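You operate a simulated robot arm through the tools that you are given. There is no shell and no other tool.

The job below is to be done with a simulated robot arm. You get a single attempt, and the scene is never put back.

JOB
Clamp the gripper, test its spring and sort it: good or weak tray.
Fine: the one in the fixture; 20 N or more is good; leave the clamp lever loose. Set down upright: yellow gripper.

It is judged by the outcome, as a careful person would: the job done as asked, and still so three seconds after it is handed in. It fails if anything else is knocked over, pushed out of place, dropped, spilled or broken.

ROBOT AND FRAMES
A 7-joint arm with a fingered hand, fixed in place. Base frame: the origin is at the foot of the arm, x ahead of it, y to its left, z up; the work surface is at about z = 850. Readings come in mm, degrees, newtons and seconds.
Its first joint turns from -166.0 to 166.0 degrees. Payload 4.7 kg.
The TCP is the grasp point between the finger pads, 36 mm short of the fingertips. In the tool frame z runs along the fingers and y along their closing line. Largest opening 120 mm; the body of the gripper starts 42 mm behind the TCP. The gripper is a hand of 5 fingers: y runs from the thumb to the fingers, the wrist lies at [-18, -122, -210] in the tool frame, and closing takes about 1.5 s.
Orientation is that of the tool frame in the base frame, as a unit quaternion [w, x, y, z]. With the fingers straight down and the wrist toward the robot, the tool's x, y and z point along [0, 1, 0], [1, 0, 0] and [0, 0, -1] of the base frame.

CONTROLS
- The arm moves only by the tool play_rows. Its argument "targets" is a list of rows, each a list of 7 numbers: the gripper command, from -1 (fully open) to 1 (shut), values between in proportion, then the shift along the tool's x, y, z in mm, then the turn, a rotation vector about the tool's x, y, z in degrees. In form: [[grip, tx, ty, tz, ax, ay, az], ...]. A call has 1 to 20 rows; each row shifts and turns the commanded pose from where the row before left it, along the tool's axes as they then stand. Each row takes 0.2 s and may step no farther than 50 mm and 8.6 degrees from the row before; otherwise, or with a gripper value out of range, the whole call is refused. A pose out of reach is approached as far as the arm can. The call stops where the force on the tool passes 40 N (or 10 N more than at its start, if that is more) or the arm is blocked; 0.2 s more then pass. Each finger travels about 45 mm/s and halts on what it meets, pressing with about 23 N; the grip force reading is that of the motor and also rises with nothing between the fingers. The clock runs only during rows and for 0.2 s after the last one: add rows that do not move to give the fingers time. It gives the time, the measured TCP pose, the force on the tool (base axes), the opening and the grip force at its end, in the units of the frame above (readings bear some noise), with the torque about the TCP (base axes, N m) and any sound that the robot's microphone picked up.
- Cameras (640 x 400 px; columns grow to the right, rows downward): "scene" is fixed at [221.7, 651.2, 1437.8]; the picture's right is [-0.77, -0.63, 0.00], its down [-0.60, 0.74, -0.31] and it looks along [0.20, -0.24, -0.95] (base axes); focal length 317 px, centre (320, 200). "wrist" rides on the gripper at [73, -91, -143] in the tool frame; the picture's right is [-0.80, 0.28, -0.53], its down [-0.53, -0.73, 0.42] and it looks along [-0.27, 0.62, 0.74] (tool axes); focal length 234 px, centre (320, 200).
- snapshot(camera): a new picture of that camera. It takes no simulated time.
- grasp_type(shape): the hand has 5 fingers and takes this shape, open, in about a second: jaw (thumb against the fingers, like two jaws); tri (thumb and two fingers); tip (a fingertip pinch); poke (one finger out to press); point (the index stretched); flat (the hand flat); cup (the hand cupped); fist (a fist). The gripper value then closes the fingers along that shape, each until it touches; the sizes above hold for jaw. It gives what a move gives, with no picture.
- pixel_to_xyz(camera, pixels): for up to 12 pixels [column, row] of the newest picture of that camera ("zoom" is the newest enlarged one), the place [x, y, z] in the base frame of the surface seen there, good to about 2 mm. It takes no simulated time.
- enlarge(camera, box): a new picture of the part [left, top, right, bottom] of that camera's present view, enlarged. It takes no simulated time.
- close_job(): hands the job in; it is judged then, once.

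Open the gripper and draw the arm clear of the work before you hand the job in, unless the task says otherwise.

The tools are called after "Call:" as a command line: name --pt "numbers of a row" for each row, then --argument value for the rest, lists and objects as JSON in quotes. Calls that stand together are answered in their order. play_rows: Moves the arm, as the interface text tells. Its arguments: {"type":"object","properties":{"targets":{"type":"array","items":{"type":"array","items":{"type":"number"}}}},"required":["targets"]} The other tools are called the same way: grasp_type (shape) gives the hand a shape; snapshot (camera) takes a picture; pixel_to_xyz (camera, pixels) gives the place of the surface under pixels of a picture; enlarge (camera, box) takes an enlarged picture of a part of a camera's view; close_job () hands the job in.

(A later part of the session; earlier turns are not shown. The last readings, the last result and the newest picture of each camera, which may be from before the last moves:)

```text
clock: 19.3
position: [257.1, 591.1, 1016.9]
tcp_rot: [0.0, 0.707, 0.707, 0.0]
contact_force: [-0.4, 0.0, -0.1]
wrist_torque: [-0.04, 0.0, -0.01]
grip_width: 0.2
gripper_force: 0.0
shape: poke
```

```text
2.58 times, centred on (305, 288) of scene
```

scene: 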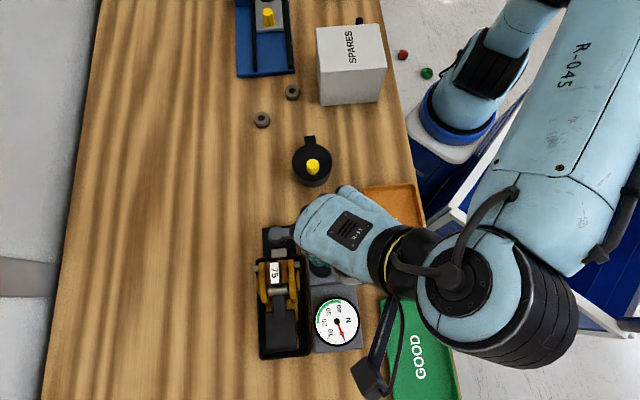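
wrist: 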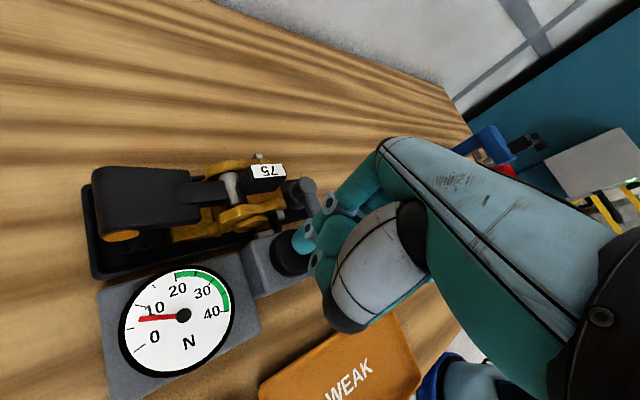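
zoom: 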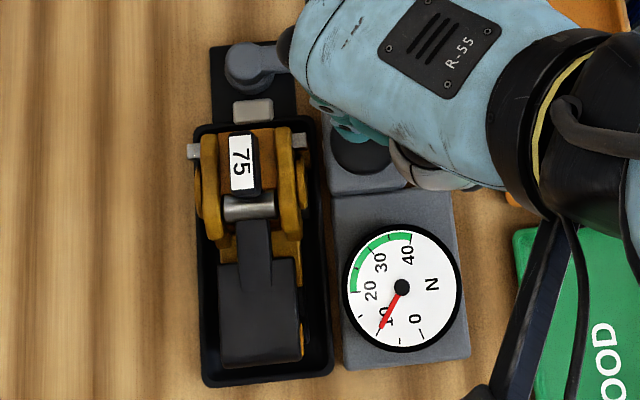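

The needle stays latched at about 10 N — below 20 N, so this points to weak. Now I must loosen the lever again; I move over the inner side of the lever bar and turn the hand 45° so the thumb stays clear of the button.

Call:
play_rows --pt "-1 -0.4 28.3 0 0 0 0" --pt "-1 -0.4 28.3 0 0 0 0" --pt "-1 0 0 0 0 0 -7.5" --pt "-1 0 0 0 0 0 -7.5" --pt "-1 0 0 0 0 0 -7.5" --pt "-1 0 0 0 0 0 -7.5" --pt "-1 0 0 0 0 0 -7.5" --pt "-1 0 0 0 0 0 -7.5" --pt "-1 0 0 0 0 0 0"

Call:
snapshot --camera "wrist"

Call:
snapshot --camera "scene"

Call:
pixel_to_xyz --camera "wrist" --pixels '[[300, 243], [301, 249], [295, 246], [307, 252], [316, 262], [320, 275], [345, 328]]'

```text
clock: 21.3
position: [311.4, 591.1, 1015.3]
tcp_rot: [0.0, 0.381, 0.925, 0.001]
contact_force: [-0.1, 0.6, 0.5]
wrist_torque: [0.01, -0.01, -0.02]
grip_width: 0.1
gripper_force: 0.1
shape: poke
```

```text
taken
```

wrist: 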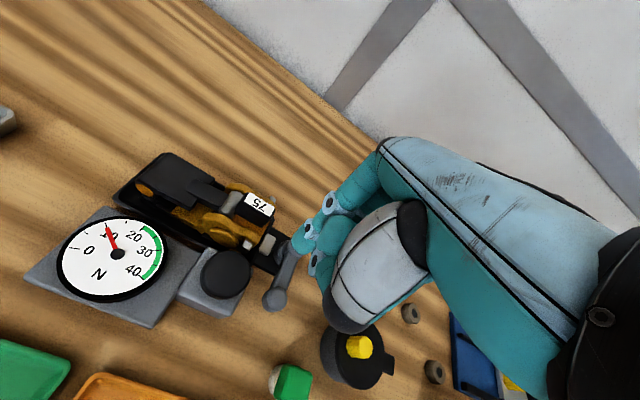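

```text
taken
```

scene: 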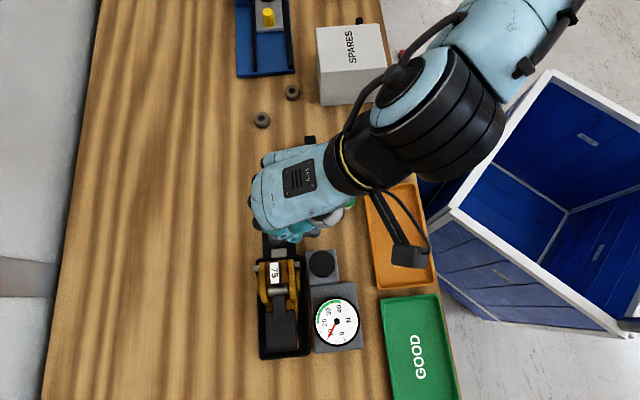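

```text
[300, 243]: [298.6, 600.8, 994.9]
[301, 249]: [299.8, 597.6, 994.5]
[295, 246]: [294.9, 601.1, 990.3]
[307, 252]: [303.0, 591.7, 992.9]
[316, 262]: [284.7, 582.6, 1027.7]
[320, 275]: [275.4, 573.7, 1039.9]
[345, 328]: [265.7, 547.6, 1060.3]
```

Fingertip is at about [301,598], in the gap between the lever bar and the box. I descend to lever height in steps.

Call:
play_rows --pt "-1 -1.4 1.4 32 0 0 0" --pt "-1 0 0 24 0 0 0" --pt "-1 0 0 20 0 0 0" --pt "-1 0 0 10 0 0 0" --pt "-1 0 0 10 0 0 0" --pt "-1 0 0 0 0 0 0"

Call:
enlarge --camera "wrist" --box '[150, 160, 400, 340]'

Call:
enlarge --camera "scene" --box '[230, 180, 370, 280]'

```text
clock: 22.7
position: [315.7, 593.2, 924.6]
tcp_rot: [-0.002, 0.383, 0.924, 0.004]
contact_force: [6.4, 8.4, 39.8]
wrist_torque: [-0.69, -0.2, 0.16]
grip_width: 0.0
gripper_force: 0.1
shape: poke
```

```text
2.22 times, centred on (275, 250) of wrist
```

zoom: 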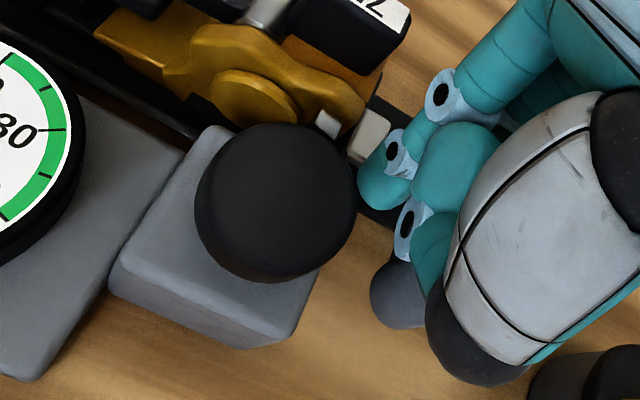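

```text
4.00 times, centred on (300, 230) of scene
```

zoom: 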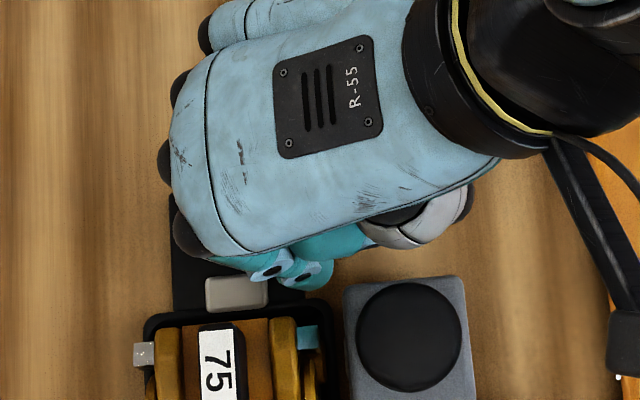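

The curled fingers came down on the lever bar (40 N, upward), so this shape doesn't fit here; I lift straight up at once and check nothing shifted.

Call:
play_rows --pt "-1 0 0 -40 0 0 0" --pt "-1 0 0 -50 0 0 0" --pt "-1 0 0 -50 0 0 0" --pt "-1 0 0 0 0 0 0"

Call:
grasp_type --shape "point"

Call:
snapshot --camera "wrist"

Call:
snapshot --camera "scene"

```text
clock: 23.7
position: [312.5, 591.9, 1061.0]
tcp_rot: [-0.001, 0.382, 0.924, 0.0]
contact_force: [-0.9, 0.3, -0.4]
wrist_torque: [-0.02, -0.02, -0.02]
grip_width: 0.2
gripper_force: 0.1
shape: poke
```

```text
clock: 24.6
position: [313.5, 591.1, 1062.6]
tcp_rot: [0.001, 0.382, 0.924, 0.0]
contact_force: [0.4, 0.4, 0.1]
wrist_torque: [0.01, 0.0, 0.01]
grip_width: 0.0
gripper_force: 0.0
shape: point
```

```text
taken
```

wrist: 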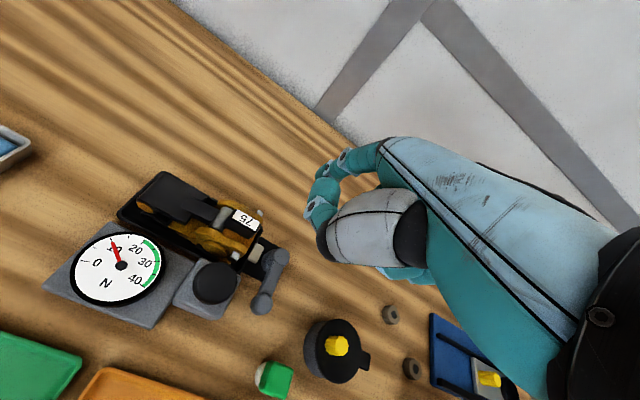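

```text
taken
```

scene: 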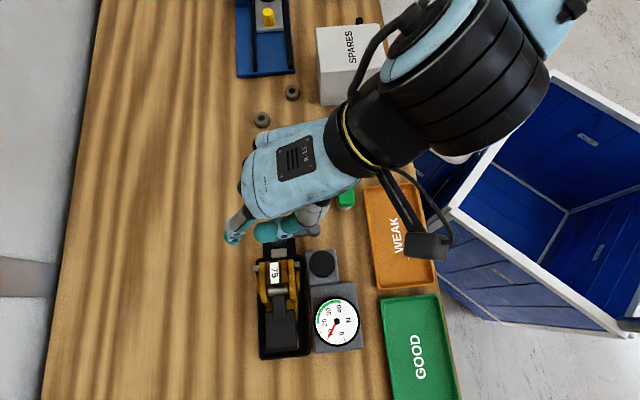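

In "point" the index sticks straight out along the palm. I measure its tip and knuckle in the scene picture; with the hand pitched so the palm is vertical it would be a long rod well clear of the other fingers.

Call:
enlarge --camera "scene" --box '[200, 110, 380, 270]'

Call:
pixel_to_xyz --camera "scene" --pixels '[[231, 239], [236, 228], [243, 218], [250, 205], [246, 180], [265, 235], [290, 228], [312, 215], [246, 160]]'

Call:
pixel_to_xyz --camera "wrist" --pixels '[[313, 205], [325, 165], [345, 160], [325, 235], [370, 160], [335, 230]]'

Call:
enlarge --camera "wrist" --box '[280, 110, 460, 300]'

```text
2.50 times, centred on (290, 190) of scene
```

zoom: 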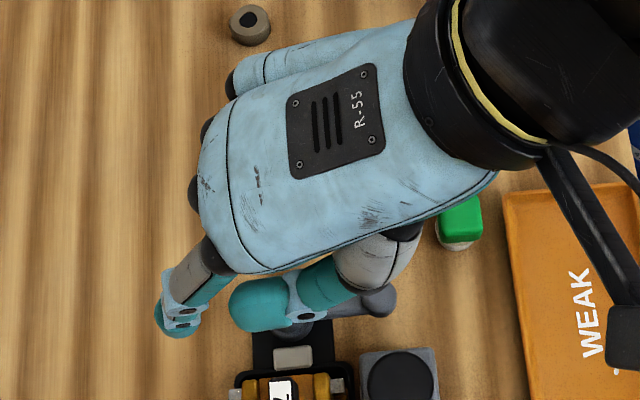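

```text
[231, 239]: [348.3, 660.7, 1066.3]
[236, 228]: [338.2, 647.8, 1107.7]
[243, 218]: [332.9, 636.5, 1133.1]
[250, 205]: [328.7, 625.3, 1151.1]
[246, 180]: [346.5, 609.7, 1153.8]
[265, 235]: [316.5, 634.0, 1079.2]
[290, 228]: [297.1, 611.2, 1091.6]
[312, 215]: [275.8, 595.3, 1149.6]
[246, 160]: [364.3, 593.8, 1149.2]
```

```text
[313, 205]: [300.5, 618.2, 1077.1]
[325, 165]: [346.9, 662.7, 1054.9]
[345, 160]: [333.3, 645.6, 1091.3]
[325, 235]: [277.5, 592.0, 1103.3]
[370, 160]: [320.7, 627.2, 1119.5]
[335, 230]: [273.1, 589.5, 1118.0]
```

```text
2.11 times, centred on (370, 205) of wrist
```

zoom: 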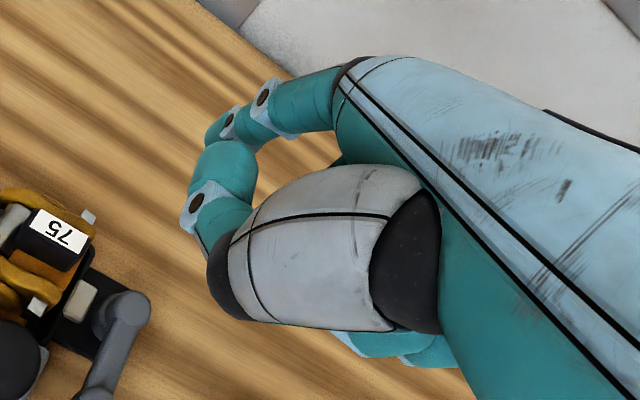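

The index tip is roughly at tool (25,75,18), leaning 23°; pitching +23° about tool x makes it vertical with the thumb well above. I pitch here in free air and re-measure.

Call:
play_rows --pt "-1 0 0 -10 7.7 0 0" --pt "-1 0 0 -10 7.7 0 0" --pt "-1 0 0 0 7.6 0 0" --pt "-1 0 0 0 0 0 0"

Call:
snapshot --camera "wrist"

Call:
snapshot --camera "scene"

Call:
pixel_to_xyz --camera "wrist" --pixels '[[313, 205], [325, 165], [322, 168], [345, 160], [325, 235], [370, 160], [335, 230], [327, 158], [320, 175]]'

```text
clock: 25.6
position: [314.9, 592.9, 1080.6]
tcp_rot: [-0.076, 0.374, 0.905, -0.186]
contact_force: [-0.8, -0.4, -0.3]
wrist_torque: [0.02, -0.01, -0.02]
grip_width: 0.0
gripper_force: 0.1
shape: point
```

```text
taken
```

wrist: 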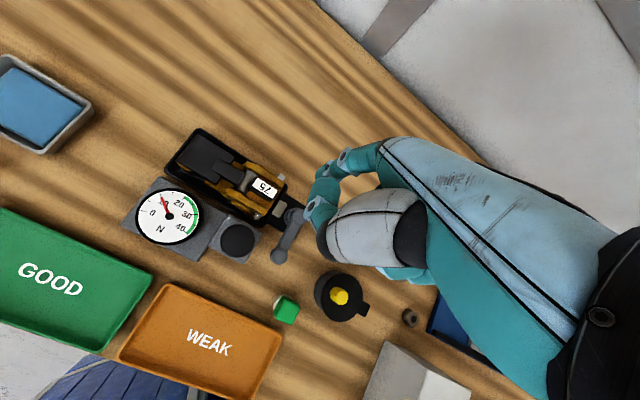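

```text
taken
```

scene: 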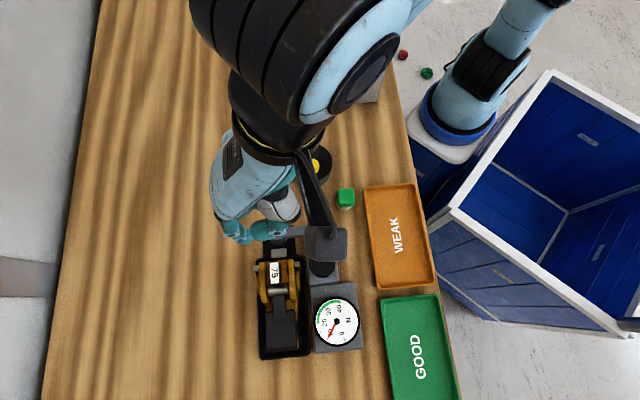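

```text
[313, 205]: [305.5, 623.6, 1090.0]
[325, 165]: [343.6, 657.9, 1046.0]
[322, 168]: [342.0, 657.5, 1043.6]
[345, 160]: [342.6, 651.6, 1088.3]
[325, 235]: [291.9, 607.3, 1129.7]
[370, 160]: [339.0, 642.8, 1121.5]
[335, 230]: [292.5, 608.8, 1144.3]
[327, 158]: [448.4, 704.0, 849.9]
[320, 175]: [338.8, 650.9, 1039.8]
```

I check the thumb's end relative to the index tip in an enlarged view.

Call:
enlarge --camera "wrist" --box '[290, 130, 400, 260]'

Call:
pixel_to_xyz --camera "zoom" --pixels '[[190, 135], [200, 160], [230, 180], [230, 230], [260, 200], [200, 270], [230, 110], [300, 90]]'

Call:
enlarge --camera "scene" --box '[190, 180, 330, 290]'

```text
3.08 times, centred on (345, 195) of wrist
```

zoom: 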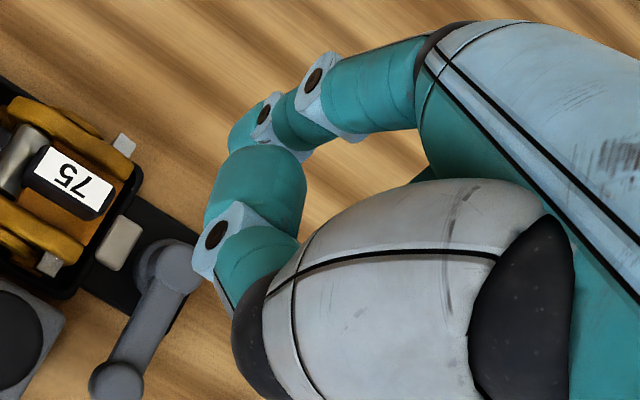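

```text
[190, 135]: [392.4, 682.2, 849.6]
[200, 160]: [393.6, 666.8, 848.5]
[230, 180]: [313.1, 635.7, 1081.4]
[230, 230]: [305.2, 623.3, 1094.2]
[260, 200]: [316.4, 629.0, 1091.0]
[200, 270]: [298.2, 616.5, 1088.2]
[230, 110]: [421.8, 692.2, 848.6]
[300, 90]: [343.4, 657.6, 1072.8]
```

```text
3.64 times, centred on (260, 235) of scene
```

zoom: 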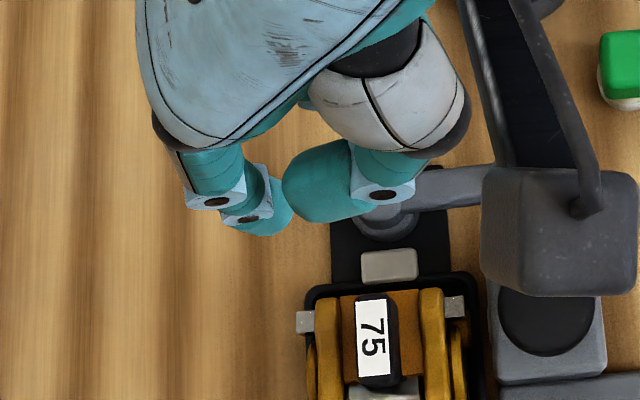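

Index tip is about (+23,+58,-47) mm from the TCP, thumb about 35 mm higher. I move so the tip is over the gap between ball and tester box, [282,577], then descend partway (tip to about 924).

Call:
play_rows --pt "-1 -6.35 -42.3 18 0 0 0" --pt "-1 -6.35 -42.3 18 0 0 0" --pt "-1 0 14.3 33.7 0 0 0" --pt "-1 0 14.3 33.7 0 0 0" --pt "-1 0 14.3 33.7 0 0 0" --pt "-1 0 0 0 0 0 0"

Call:
snapshot --camera "wrist"

Call:
enlarge --camera "wrist" --box '[220, 120, 380, 300]'

Call:
enlarge --camera "scene" --box '[240, 180, 380, 280]'

```text
clock: 27.0
position: [259.0, 516.4, 970.8]
tcp_rot: [-0.077, 0.375, 0.905, -0.184]
contact_force: [-0.2, -0.8, -0.1]
wrist_torque: [0.01, -0.01, 0.0]
grip_width: 0.3
gripper_force: 0.1
shape: point
```

```text
taken
```

wrist: 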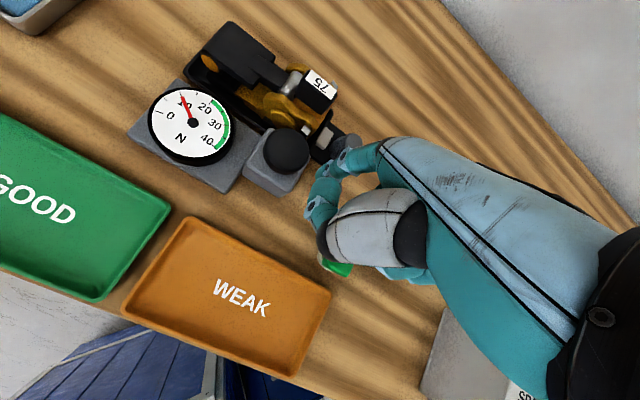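

```text
2.22 times, centred on (300, 210) of wrist
```

zoom: 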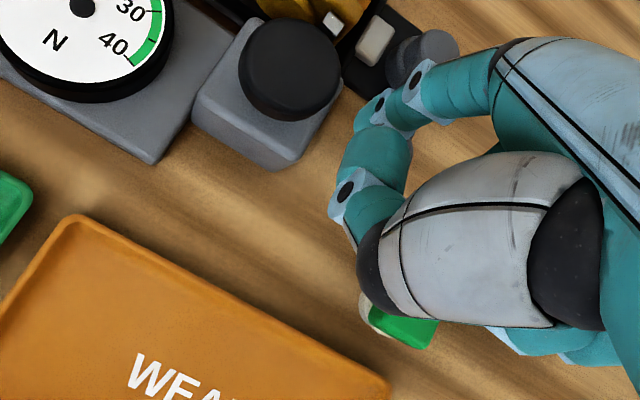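

```text
4.00 times, centred on (310, 230) of scene
```

zoom: 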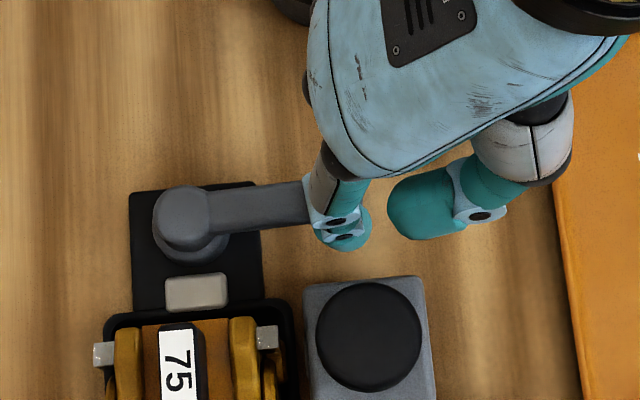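

Tip looks right in the gap in the scene view (zoom (345,235)). I measure the tip, ball and the lower hidden fingers before going down the last 40 mm.

Call:
pixel_to_xyz --camera "wrist" --pixels '[[320, 175], [322, 168], [313, 187], [390, 275], [405, 272], [345, 270], [335, 262], [320, 250]]'

Call:
pixel_to_xyz --camera "scene" --pixels '[[318, 240], [313, 236], [312, 226], [275, 232], [305, 228], [321, 248], [345, 205]]'

```text
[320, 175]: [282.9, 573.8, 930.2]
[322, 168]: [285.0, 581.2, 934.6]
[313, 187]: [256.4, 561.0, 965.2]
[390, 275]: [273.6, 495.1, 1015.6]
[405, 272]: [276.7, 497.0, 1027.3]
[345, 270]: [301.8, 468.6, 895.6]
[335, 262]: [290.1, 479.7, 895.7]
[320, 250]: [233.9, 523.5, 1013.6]
```

```text
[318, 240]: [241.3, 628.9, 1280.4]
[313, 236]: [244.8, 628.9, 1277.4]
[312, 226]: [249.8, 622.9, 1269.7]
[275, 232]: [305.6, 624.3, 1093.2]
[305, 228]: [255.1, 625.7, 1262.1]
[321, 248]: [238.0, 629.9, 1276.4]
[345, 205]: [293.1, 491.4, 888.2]
```

The curled fingers are far above now. The tip has about 3 mm clearance each side, so I lower it the last 38 mm in small steps.

Call:
play_rows --pt "-1 0 3.9 9.2 0 0 0" --pt "-1 0 3.9 9.2 0 0 0" --pt "-1 0 3.9 9.2 0 0 0" --pt "-1 0 3.1 7.4 0 0 0" --pt "-1 0 0 0 0 0 0"

Call:
snapshot --camera "scene"

Call:
enlarge --camera "scene" --box '[240, 180, 380, 280]'

Call:
enlarge --camera "wrist" --box '[220, 100, 380, 280]'

```text
clock: 28.2
position: [257.2, 517.2, 933.2]
tcp_rot: [-0.076, 0.375, 0.905, -0.184]
contact_force: [0.1, -0.6, 0.3]
wrist_torque: [0.0, -0.01, -0.01]
grip_width: 0.1
gripper_force: 0.0
shape: point
```

```text
taken
```

scene: 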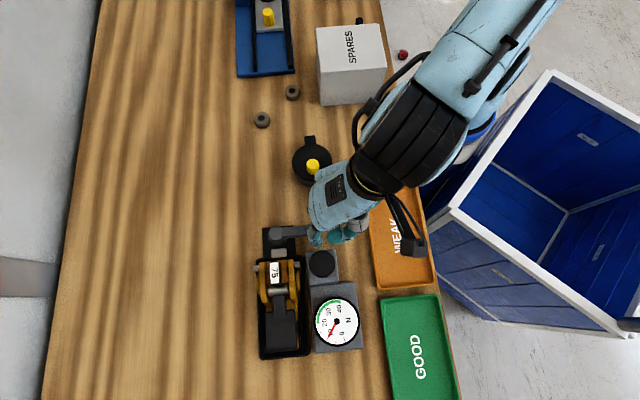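

```text
4.00 times, centred on (310, 230) of scene
```

zoom: 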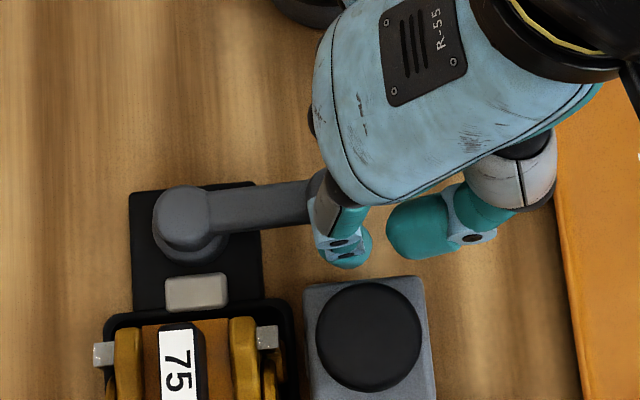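

```text
2.22 times, centred on (300, 190) of wrist
```

zoom: 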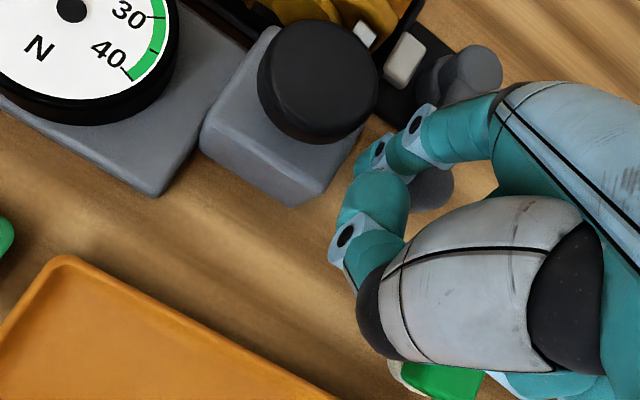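

No contact so far; the tip is behind the lever end. I now push the lever back counter-clockwise along its arc to about -90°.

Call:
play_rows --pt "-1 -5.7 1.4 -0.6 0 0 0" --pt "-1 -5.8 1.3 -0.6 0 0 0" --pt "-1 -6.3 -0.4 0.2 0 0 0" --pt "-1 -6.3 -0.5 0.2 0 0 0" --pt "-1 -6.3 0.6 -0.2 0 0 0" --pt "-1 -6.3 0.6 -0.3 0 0 0" --pt "-1 -6.1 1.5 -0.6 0 0 0" --pt "-1 -6.0 1.6 -0.7 0 0 0" --pt "-1 -5.7 2.5 -1.0 0 0 0" --pt "-1 -5.7 2.5 -1.1 0 0 0" --pt "-1 0 0 0 0 0 0"

Call:
snapshot --camera "scene"

Call:
enlarge --camera "wrist" --box '[220, 100, 400, 300]'

```text
clock: 30.6
position: [310.8, 484.4, 932.6]
tcp_rot: [-0.076, 0.375, 0.905, -0.184]
contact_force: [-0.7, 1.4, 0.5]
wrist_torque: [0.05, 0.03, 0.09]
grip_width: 0.0
gripper_force: 0.0
shape: point
```

```text
taken
```

scene: 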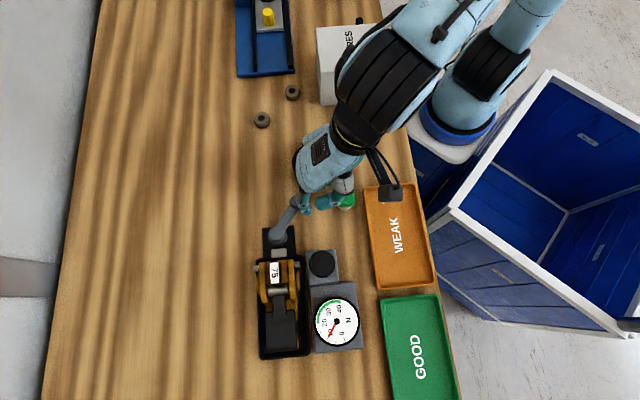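

```text
2.00 times, centred on (310, 200) of wrist
```

zoom: 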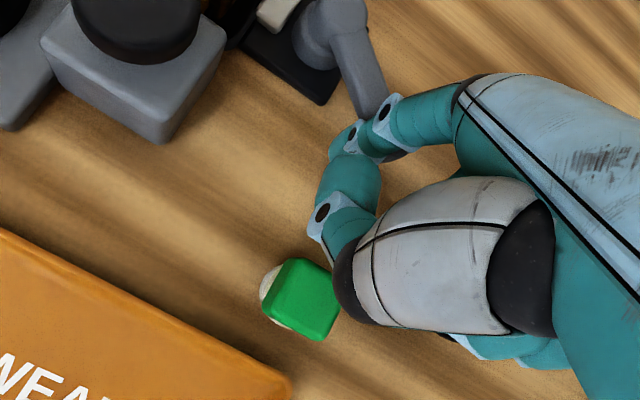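

The lever follows well (about -90°). I continue the arc to about -50°, approaching the original loose position.

Call:
play_rows --pt "-1 -5.2 3.4 -1.4 0 0 0" --pt "-1 -5.1 3.4 -1.5 0 0 0" --pt "-1 -4.4 4.0 -1.7 0 0 0" --pt "-1 -4.4 4.1 -1.8 0 0 0" --pt "-1 -3.6 4.8 -2.0 0 0 0" --pt "-1 -3.5 4.8 -2.1 0 0 0" --pt "-1 -2.6 5.2 -2.2 0 0 0" --pt "-1 -2.6 5.3 -2.3 0 0 0" --pt "-1 0 0 0 0 0 0"

Call:
snapshot --camera "scene"

Call:
enlarge --camera "wrist" --box '[220, 100, 400, 300]'

```text
clock: 32.6
position: [358.7, 491.1, 933.6]
tcp_rot: [-0.076, 0.375, 0.905, -0.185]
contact_force: [-3.0, -1.1, 2.7]
wrist_torque: [0.09, 0.03, 0.16]
grip_width: 114.5
gripper_force: 0.1
shape: point
```

```text
taken
```

scene: 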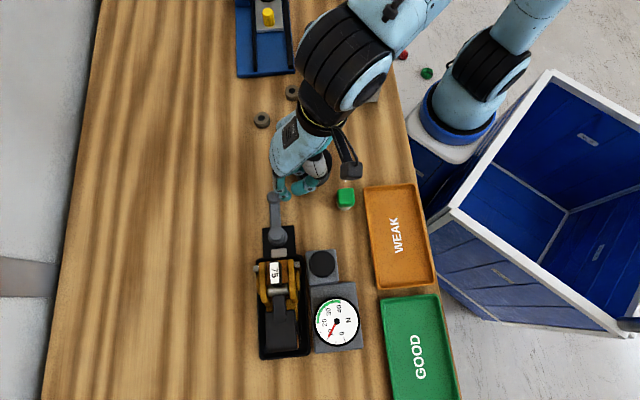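

```text
2.00 times, centred on (310, 200) of wrist
```

zoom: 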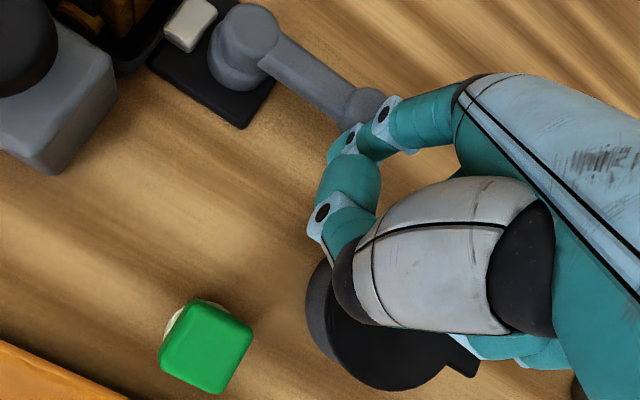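

The lever is nearly back. The opening reading jumped, so before going on I check that the hand isn't touching the black cylinder beneath and where the ball is.

Call:
pixel_to_xyz --camera "zoom" --pixels '[[365, 105], [250, 30], [310, 70], [385, 370], [330, 290], [440, 370], [345, 270], [490, 350], [540, 345], [470, 370]]'

Call:
enlarge --camera "scene" --box '[240, 120, 380, 260]'

Call:
enlarge --camera "wrist" --box '[320, 200, 440, 310]'

```text
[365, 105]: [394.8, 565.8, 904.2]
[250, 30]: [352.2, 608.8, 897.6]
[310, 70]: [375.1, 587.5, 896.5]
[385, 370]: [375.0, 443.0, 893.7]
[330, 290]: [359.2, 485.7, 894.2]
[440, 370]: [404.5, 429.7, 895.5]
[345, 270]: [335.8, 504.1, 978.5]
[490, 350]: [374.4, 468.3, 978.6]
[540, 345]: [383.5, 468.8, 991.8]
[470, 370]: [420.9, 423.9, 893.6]
```

```text
2.86 times, centred on (310, 190) of scene
```

zoom: 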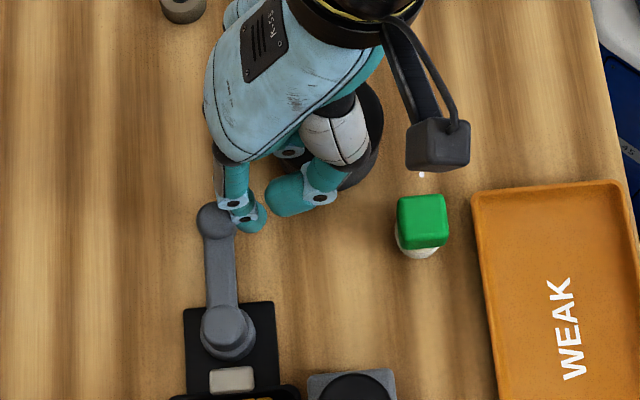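

```text
3.64 times, centred on (380, 255) of wrist
```

zoom: 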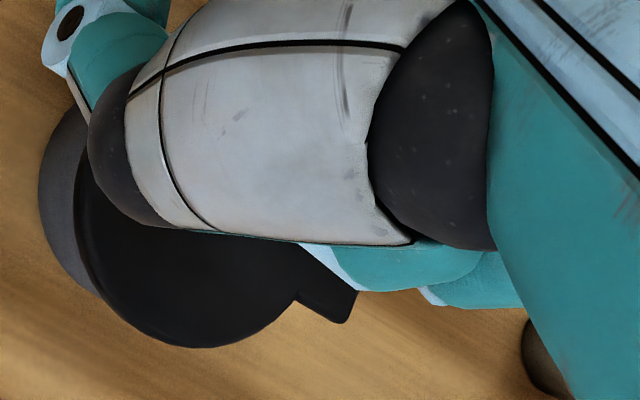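

The ball is back at [395,566], its original place, and the cylinder hasn't moved. I nudge 4 mm more to see whether this is the loose end stop.

Call:
play_rows --pt "-1 0 1.8 -0.8 0 0 0" --pt "-1 0 1.8 -0.8 0 0 0" --pt "-1 0 0 0 0 0 0"

Call:
enlarge --camera "scene" --box '[240, 120, 380, 260]'

```text
clock: 33.4
position: [361.3, 493.5, 932.9]
tcp_rot: [-0.077, 0.375, 0.905, -0.184]
contact_force: [-6.2, -4.2, 6.6]
wrist_torque: [0.24, -0.02, 0.22]
grip_width: 114.3
gripper_force: 0.0
shape: point
```

```text
2.86 times, centred on (310, 190) of scene
```

zoom: 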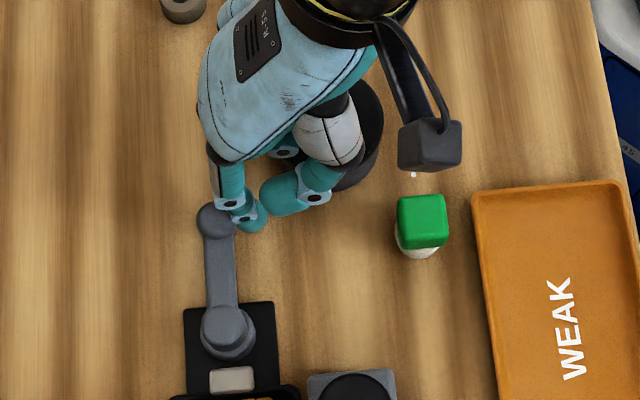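

The lever did not move and force rose, so this is the loose end stop; the clamp is loose. I back off and rise well clear, then undo the pitch.

Call:
play_rows --pt "-1 0 -9.2 3.9 0 0 0" --pt "-1 0 -14.7 -34.5 0 0 0" --pt "-1 0 -14.7 -34.5 0 0 0" --pt "-1 0 -14.7 -34.5 0 0 0" --pt "-1 0 -14.7 -34.5 0 0 0" --pt "-1 0 0 0 -7.7 0 0" --pt "-1 0 0 0 -7.7 0 0" --pt "-1 0 0 0 -7.6 0 0" --pt "-1 0 0 0 0 0 0"

Call:
grasp_type --shape "jaw"

Call:
snapshot --camera "scene"

Call:
snapshot --camera "wrist"

```text
clock: 35.4
position: [355.1, 483.6, 1081.2]
tcp_rot: [0.001, 0.383, 0.924, 0.0]
contact_force: [-0.5, 0.0, 1.1]
wrist_torque: [0.07, 0.0, 0.0]
grip_width: 114.3
gripper_force: 0.1
shape: point
```

```text
clock: 36.3
position: [356.1, 483.1, 1081.8]
tcp_rot: [0.0, 0.383, 0.924, 0.001]
contact_force: [0.3, -0.1, -0.2]
wrist_torque: [0.0, 0.03, -0.01]
grip_width: 119.9
gripper_force: 0.1
shape: jaw
```

```text
taken
```

scene: 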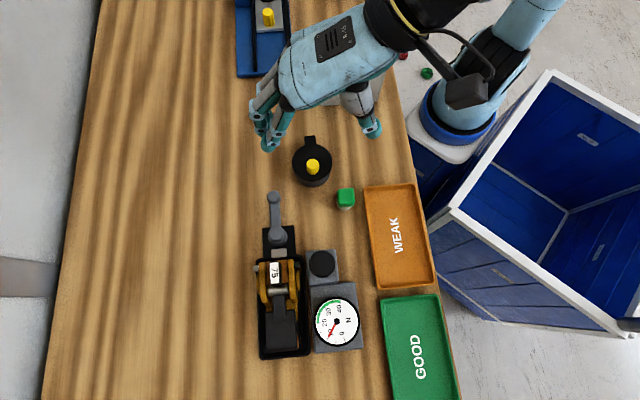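

```text
taken
```

wrist: 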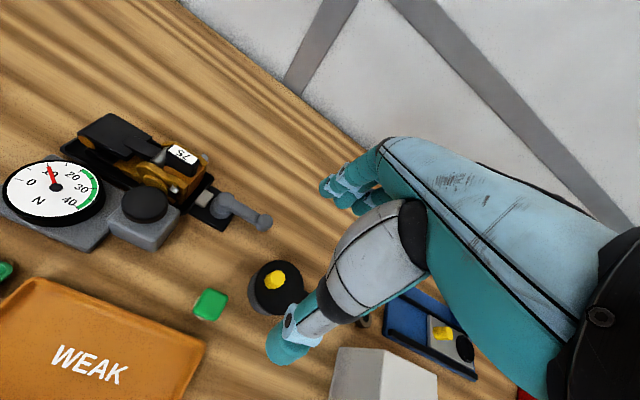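

All other objects are unchanged. Now I map the gripper itself for the grasp: edges of the black body, neck, roller, jaws and pins.

Call:
enlarge --camera "scene" --box '[245, 245, 325, 365]'

Call:
pixel_to_xyz --camera "scene" --pixels '[[268, 310], [298, 310], [268, 345], [298, 345], [282, 328], [281, 302], [277, 292], [262, 285], [295, 285], [260, 267], [299, 266], [275, 273]]'

Call:
pixel_to_xyz --camera "scene" --pixels '[[258, 300], [302, 300], [258, 350], [308, 350], [290, 293], [268, 293], [263, 275], [295, 272], [285, 262], [280, 350], [270, 355], [299, 330]]'

Call:
enlarge --camera "wrist" --box '[60, 100, 220, 230]'

```text
3.33 times, centred on (285, 305) of scene
```

zoom: 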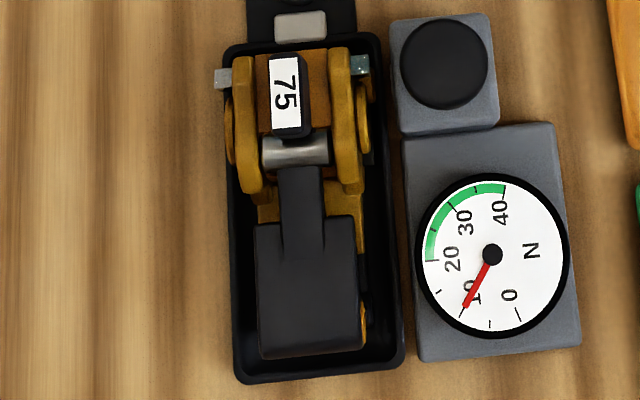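

```text
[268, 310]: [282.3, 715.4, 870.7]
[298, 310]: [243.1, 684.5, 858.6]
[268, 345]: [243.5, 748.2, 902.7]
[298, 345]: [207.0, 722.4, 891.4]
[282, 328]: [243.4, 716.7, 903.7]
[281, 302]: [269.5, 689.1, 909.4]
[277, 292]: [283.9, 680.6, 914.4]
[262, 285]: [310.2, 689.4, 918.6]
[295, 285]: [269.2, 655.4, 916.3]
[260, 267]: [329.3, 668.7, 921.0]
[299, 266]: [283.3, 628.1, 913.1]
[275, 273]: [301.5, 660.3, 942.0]
```

```text
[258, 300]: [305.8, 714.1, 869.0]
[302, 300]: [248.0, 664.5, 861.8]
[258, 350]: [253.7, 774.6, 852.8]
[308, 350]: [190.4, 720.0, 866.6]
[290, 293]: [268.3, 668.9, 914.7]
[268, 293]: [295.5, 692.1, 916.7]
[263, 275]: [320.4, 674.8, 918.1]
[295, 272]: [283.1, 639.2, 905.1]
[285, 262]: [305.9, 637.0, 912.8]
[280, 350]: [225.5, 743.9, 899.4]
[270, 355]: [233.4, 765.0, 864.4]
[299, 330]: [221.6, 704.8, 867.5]
```

```text
3.08 times, centred on (140, 165) of wrist
```

zoom: 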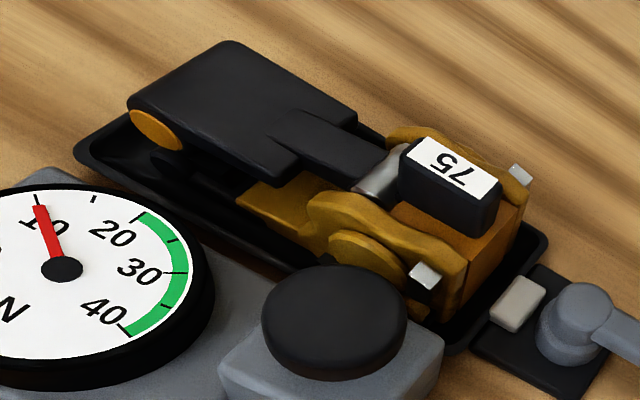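

I need the heights around the gripper (gauge box top, tray rim) and the finger/thumb places in the open jaw shape.

Call:
pixel_to_xyz --camera "scene" --pixels '[[313, 290], [314, 305], [312, 318], [315, 350], [358, 345], [309, 258], [337, 288], [309, 275], [306, 300], [304, 320], [255, 320], [287, 270]]'

Call:
pixel_to_xyz --camera "scene" --pixels '[[267, 147], [258, 112], [274, 130], [262, 100], [373, 133], [368, 118], [280, 110], [345, 100]]'

Call:
enlarge --camera "scene" --box '[230, 20, 400, 190]'

Call:
pixel_to_xyz --camera "wrist" --pixels '[[327, 186], [338, 188], [355, 203], [365, 205], [280, 345], [275, 355], [290, 325], [285, 360]]'

```text
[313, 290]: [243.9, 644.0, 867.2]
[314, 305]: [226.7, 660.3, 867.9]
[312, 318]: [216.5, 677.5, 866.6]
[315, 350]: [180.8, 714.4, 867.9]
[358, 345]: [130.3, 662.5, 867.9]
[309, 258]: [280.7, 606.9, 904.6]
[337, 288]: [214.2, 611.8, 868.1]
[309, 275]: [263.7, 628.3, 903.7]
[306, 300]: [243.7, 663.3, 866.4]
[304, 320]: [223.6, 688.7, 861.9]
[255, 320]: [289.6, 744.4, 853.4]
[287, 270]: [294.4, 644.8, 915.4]
```

```text
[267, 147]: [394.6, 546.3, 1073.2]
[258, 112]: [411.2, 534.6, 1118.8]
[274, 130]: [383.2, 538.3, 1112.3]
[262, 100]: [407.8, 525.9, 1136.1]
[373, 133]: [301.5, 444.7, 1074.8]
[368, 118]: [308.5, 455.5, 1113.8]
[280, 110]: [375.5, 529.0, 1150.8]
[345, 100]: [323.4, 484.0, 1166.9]
```

```text
2.35 times, centred on (315, 105) of scene
```

zoom: 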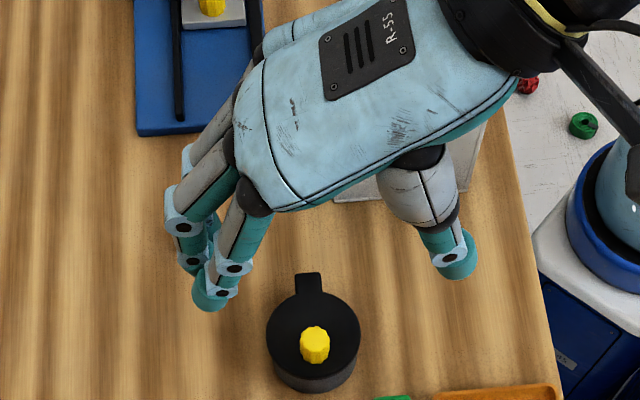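

```text
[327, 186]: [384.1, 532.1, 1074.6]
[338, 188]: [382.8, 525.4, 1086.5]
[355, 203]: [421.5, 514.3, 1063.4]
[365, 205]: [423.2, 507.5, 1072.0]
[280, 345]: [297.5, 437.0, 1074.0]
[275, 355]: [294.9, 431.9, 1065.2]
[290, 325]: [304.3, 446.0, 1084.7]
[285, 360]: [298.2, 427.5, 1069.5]
```

The gauge box top is only z≈868, so jaws can straddle the gripper. I move above the gripper, TCP target [278,683], hand turned so the jaws close across its width, and go down to z≈990 first.

Call:
play_rows --pt "-1 39.3 17.3 0 0 0 -0.8" --pt "-1 39.3 17.3 0 0 0 0" --pt "-1 39.3 17.3 0 0 0 0" --pt "-1 39.3 17.2 0 0 0 0" --pt "-1 39.4 17.2 0 0 0 0" --pt "-1 0 0 46 0 0 0" --pt "-1 0 0 46 0 0 0" --pt "-1 0 0 0 0 0 0"

Call:
snapshot --camera "scene"

Call:
snapshot --camera "wrist"

Call:
enlarge --camera "wrist" --box '[220, 140, 420, 380]'

```text
clock: 38.1
position: [271.8, 684.2, 990.3]
tcp_rot: [-0.001, 0.376, 0.927, 0.0]
contact_force: [0.2, 0.4, -0.5]
wrist_torque: [-0.03, 0.0, -0.03]
grip_width: 119.7
gripper_force: 0.0
shape: jaw
```

```text
taken
```

scene: 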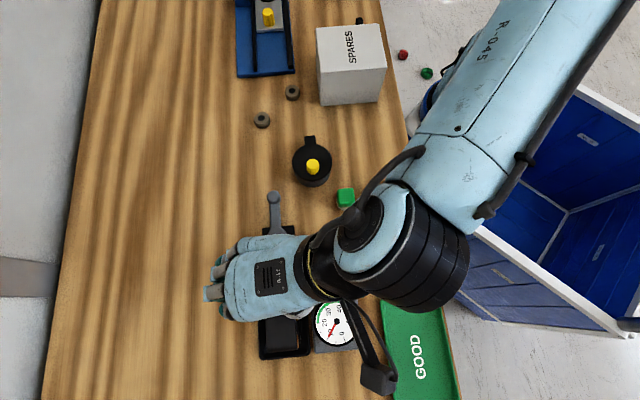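

```text
taken
```

wrist: 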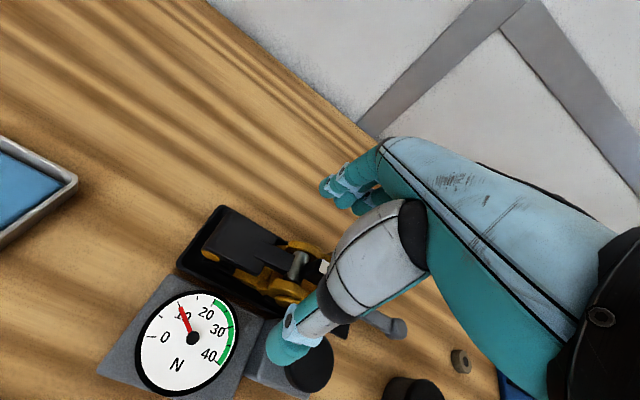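

```text
1.67 times, centred on (320, 260) of wrist
```

zoom: 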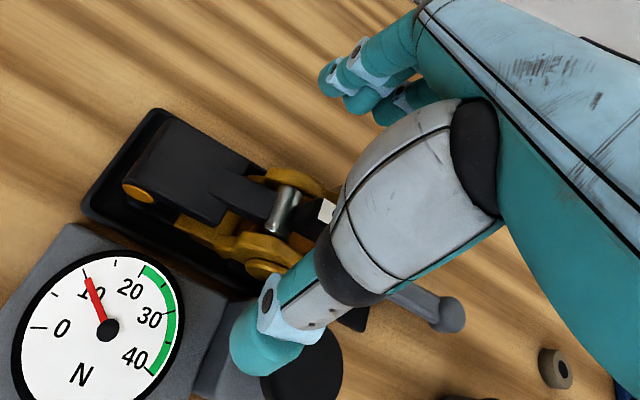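

I measure the thumb tip and finger tips against the gripper's axis and the button box.

Call:
pixel_to_xyz --camera "wrist" --pixels '[[280, 345], [272, 352], [300, 330], [326, 187], [332, 192], [340, 197], [357, 207], [298, 320], [350, 310], [290, 355]]'

Call:
pixel_to_xyz --camera "zoom" --pixels '[[325, 80], [350, 100], [385, 120], [290, 215], [150, 190], [230, 190], [265, 240], [300, 175]]'

```text
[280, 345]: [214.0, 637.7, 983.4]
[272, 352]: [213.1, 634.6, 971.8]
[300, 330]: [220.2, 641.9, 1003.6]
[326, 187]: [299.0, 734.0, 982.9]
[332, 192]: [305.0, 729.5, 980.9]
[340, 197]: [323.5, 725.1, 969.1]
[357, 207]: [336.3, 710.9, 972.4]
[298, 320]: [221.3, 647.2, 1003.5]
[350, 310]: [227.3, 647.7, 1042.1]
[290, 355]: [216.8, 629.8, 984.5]
```

```text
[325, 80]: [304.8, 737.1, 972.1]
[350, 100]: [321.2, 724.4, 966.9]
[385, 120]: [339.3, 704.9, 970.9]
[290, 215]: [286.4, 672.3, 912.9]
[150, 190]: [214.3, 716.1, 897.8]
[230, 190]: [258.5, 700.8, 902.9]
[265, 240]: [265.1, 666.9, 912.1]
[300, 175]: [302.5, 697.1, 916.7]
```

Thumb tip sits over the gauge box strip behind the button box, fingers over the far side; good. I shift 6 mm and descend to z 930, then 912.

Call:
play_rows --pt "-1 -5.1 3.4 20 0 0 0" --pt "-1 0 0 20 0 0 0" --pt "-1 0 0 20 0 0 0" --pt "-1 0 0 9 0 0 0" --pt "-1 0 0 9 0 0 0" --pt "-1 0 0 0 0 0 0"

Call:
snapshot --camera "scene"

Call:
snapshot --camera "wrist"

Call:
enlarge --camera "wrist" --box '[160, 140, 400, 380]'

```text
clock: 39.5
position: [279.7, 683.3, 913.4]
tcp_rot: [0.0, 0.376, 0.927, 0.0]
contact_force: [-0.1, 0.0, 0.6]
wrist_torque: [-0.01, -0.02, 0.0]
grip_width: 119.7
gripper_force: 0.0
shape: jaw
```

```text
taken
```

scene: 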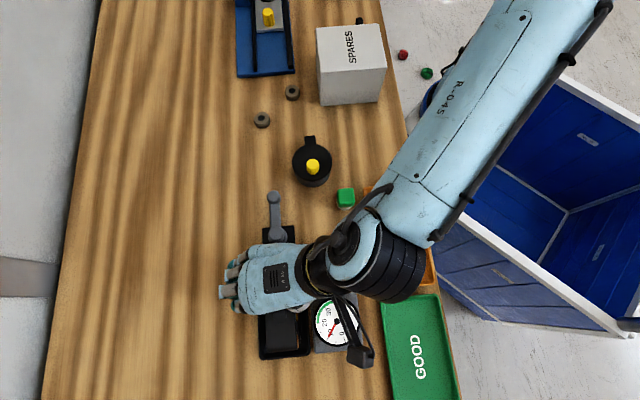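

```text
taken
```

wrist: 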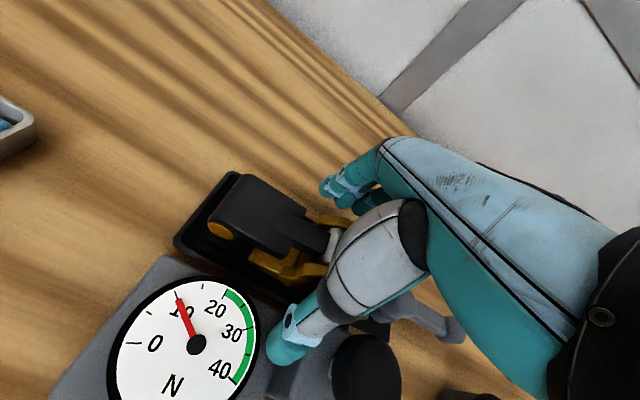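

```text
1.67 times, centred on (280, 260) of wrist
```

zoom: 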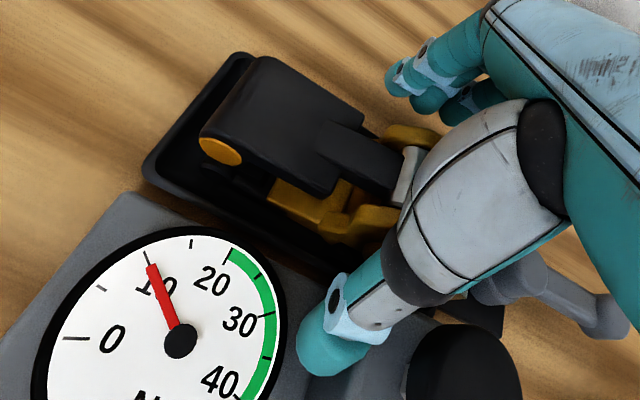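

No contact. The thumb hangs between dial and button; I begin closing slowly to about 75 mm opening and watch.

Call:
play_rows --pt "-0.6 0 0 0 0 0 0" --pt "-0.6 0 0 0 0 0 0" --pt "-0.4 0 0 0 0 0 0" --pt "-0.3 0 0 0 0 0 0" --pt "-0.3 0 0 0 0 0 0"

Call:
enlarge --camera "wrist" --box '[160, 140, 400, 380]'

```text
clock: 40.7
position: [278.8, 682.3, 913.3]
tcp_rot: [0.0, 0.376, 0.926, 0.0]
contact_force: [-0.9, -0.4, 0.7]
wrist_torque: [0.01, 0.01, 0.04]
grip_width: 78.7
gripper_force: 0.1
shape: jaw
```

```text
1.67 times, centred on (280, 260) of wrist
```

zoom: 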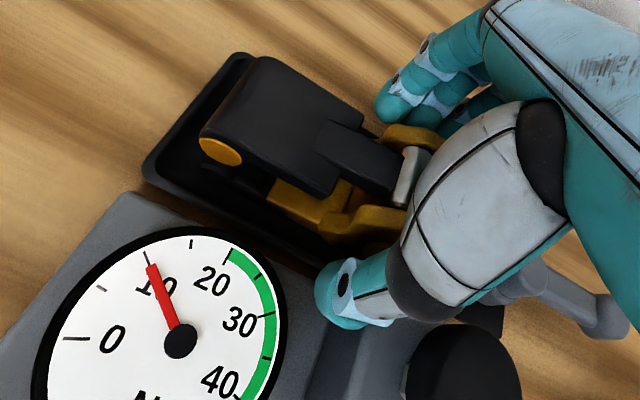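

I check where the thumb and index will land on the gripper's sides.

Call:
pixel_to_xyz --camera "zoom" --pixels '[[330, 280], [325, 305], [345, 320], [395, 105], [430, 120], [380, 235], [360, 210], [410, 135], [365, 250]]'

```text
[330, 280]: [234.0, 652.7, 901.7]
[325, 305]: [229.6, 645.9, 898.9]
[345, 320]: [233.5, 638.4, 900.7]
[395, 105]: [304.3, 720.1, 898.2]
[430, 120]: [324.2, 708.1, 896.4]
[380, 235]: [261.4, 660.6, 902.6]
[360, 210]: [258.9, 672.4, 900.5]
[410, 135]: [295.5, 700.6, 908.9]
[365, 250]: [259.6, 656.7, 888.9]
```

The thumb would land near the arm's rear end; I shift 4 mm toward the front and close fully.

Call:
play_rows --pt "-0.3 -4 0 0 0 0 0" --pt "-0.1 0 0 0 0 0 0" --pt "0.2 0 0 0 0 0 0" --pt "0.6 0 0 0 0 0 0" --pt "1 0 0 0 0 0 0" --pt "1 0 0 0 0 0 0" --pt "1 0 0 0 0 0 0" --pt "1 0 0 0 0 0 0"

Call:
snapshot --camera "scene"

Call:
enlarge --camera "wrist" --box '[160, 140, 400, 380]'

```text
clock: 42.5
position: [283.1, 680.6, 911.6]
tcp_rot: [0.001, 0.376, 0.927, 0.0]
contact_force: [0.8, -0.4, -0.6]
wrist_torque: [0.02, 0.02, 0.05]
grip_width: 52.3
gripper_force: 22.5
shape: jaw
```

```text
taken
```

scene: 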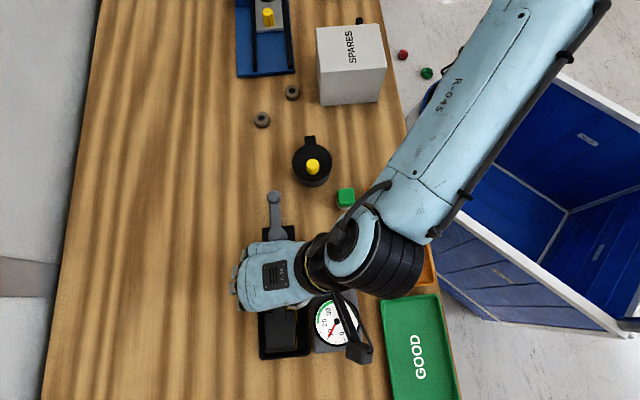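

```text
1.67 times, centred on (280, 260) of wrist
```

zoom: 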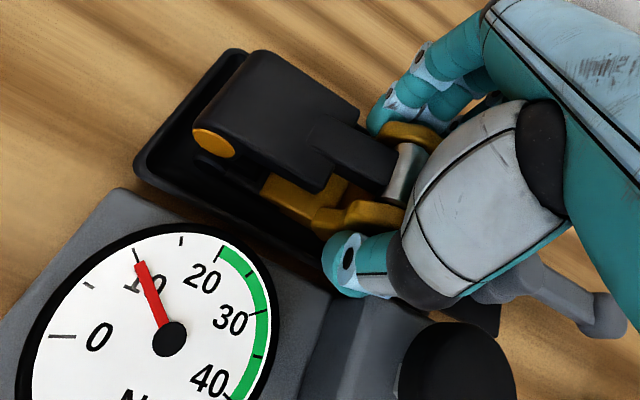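

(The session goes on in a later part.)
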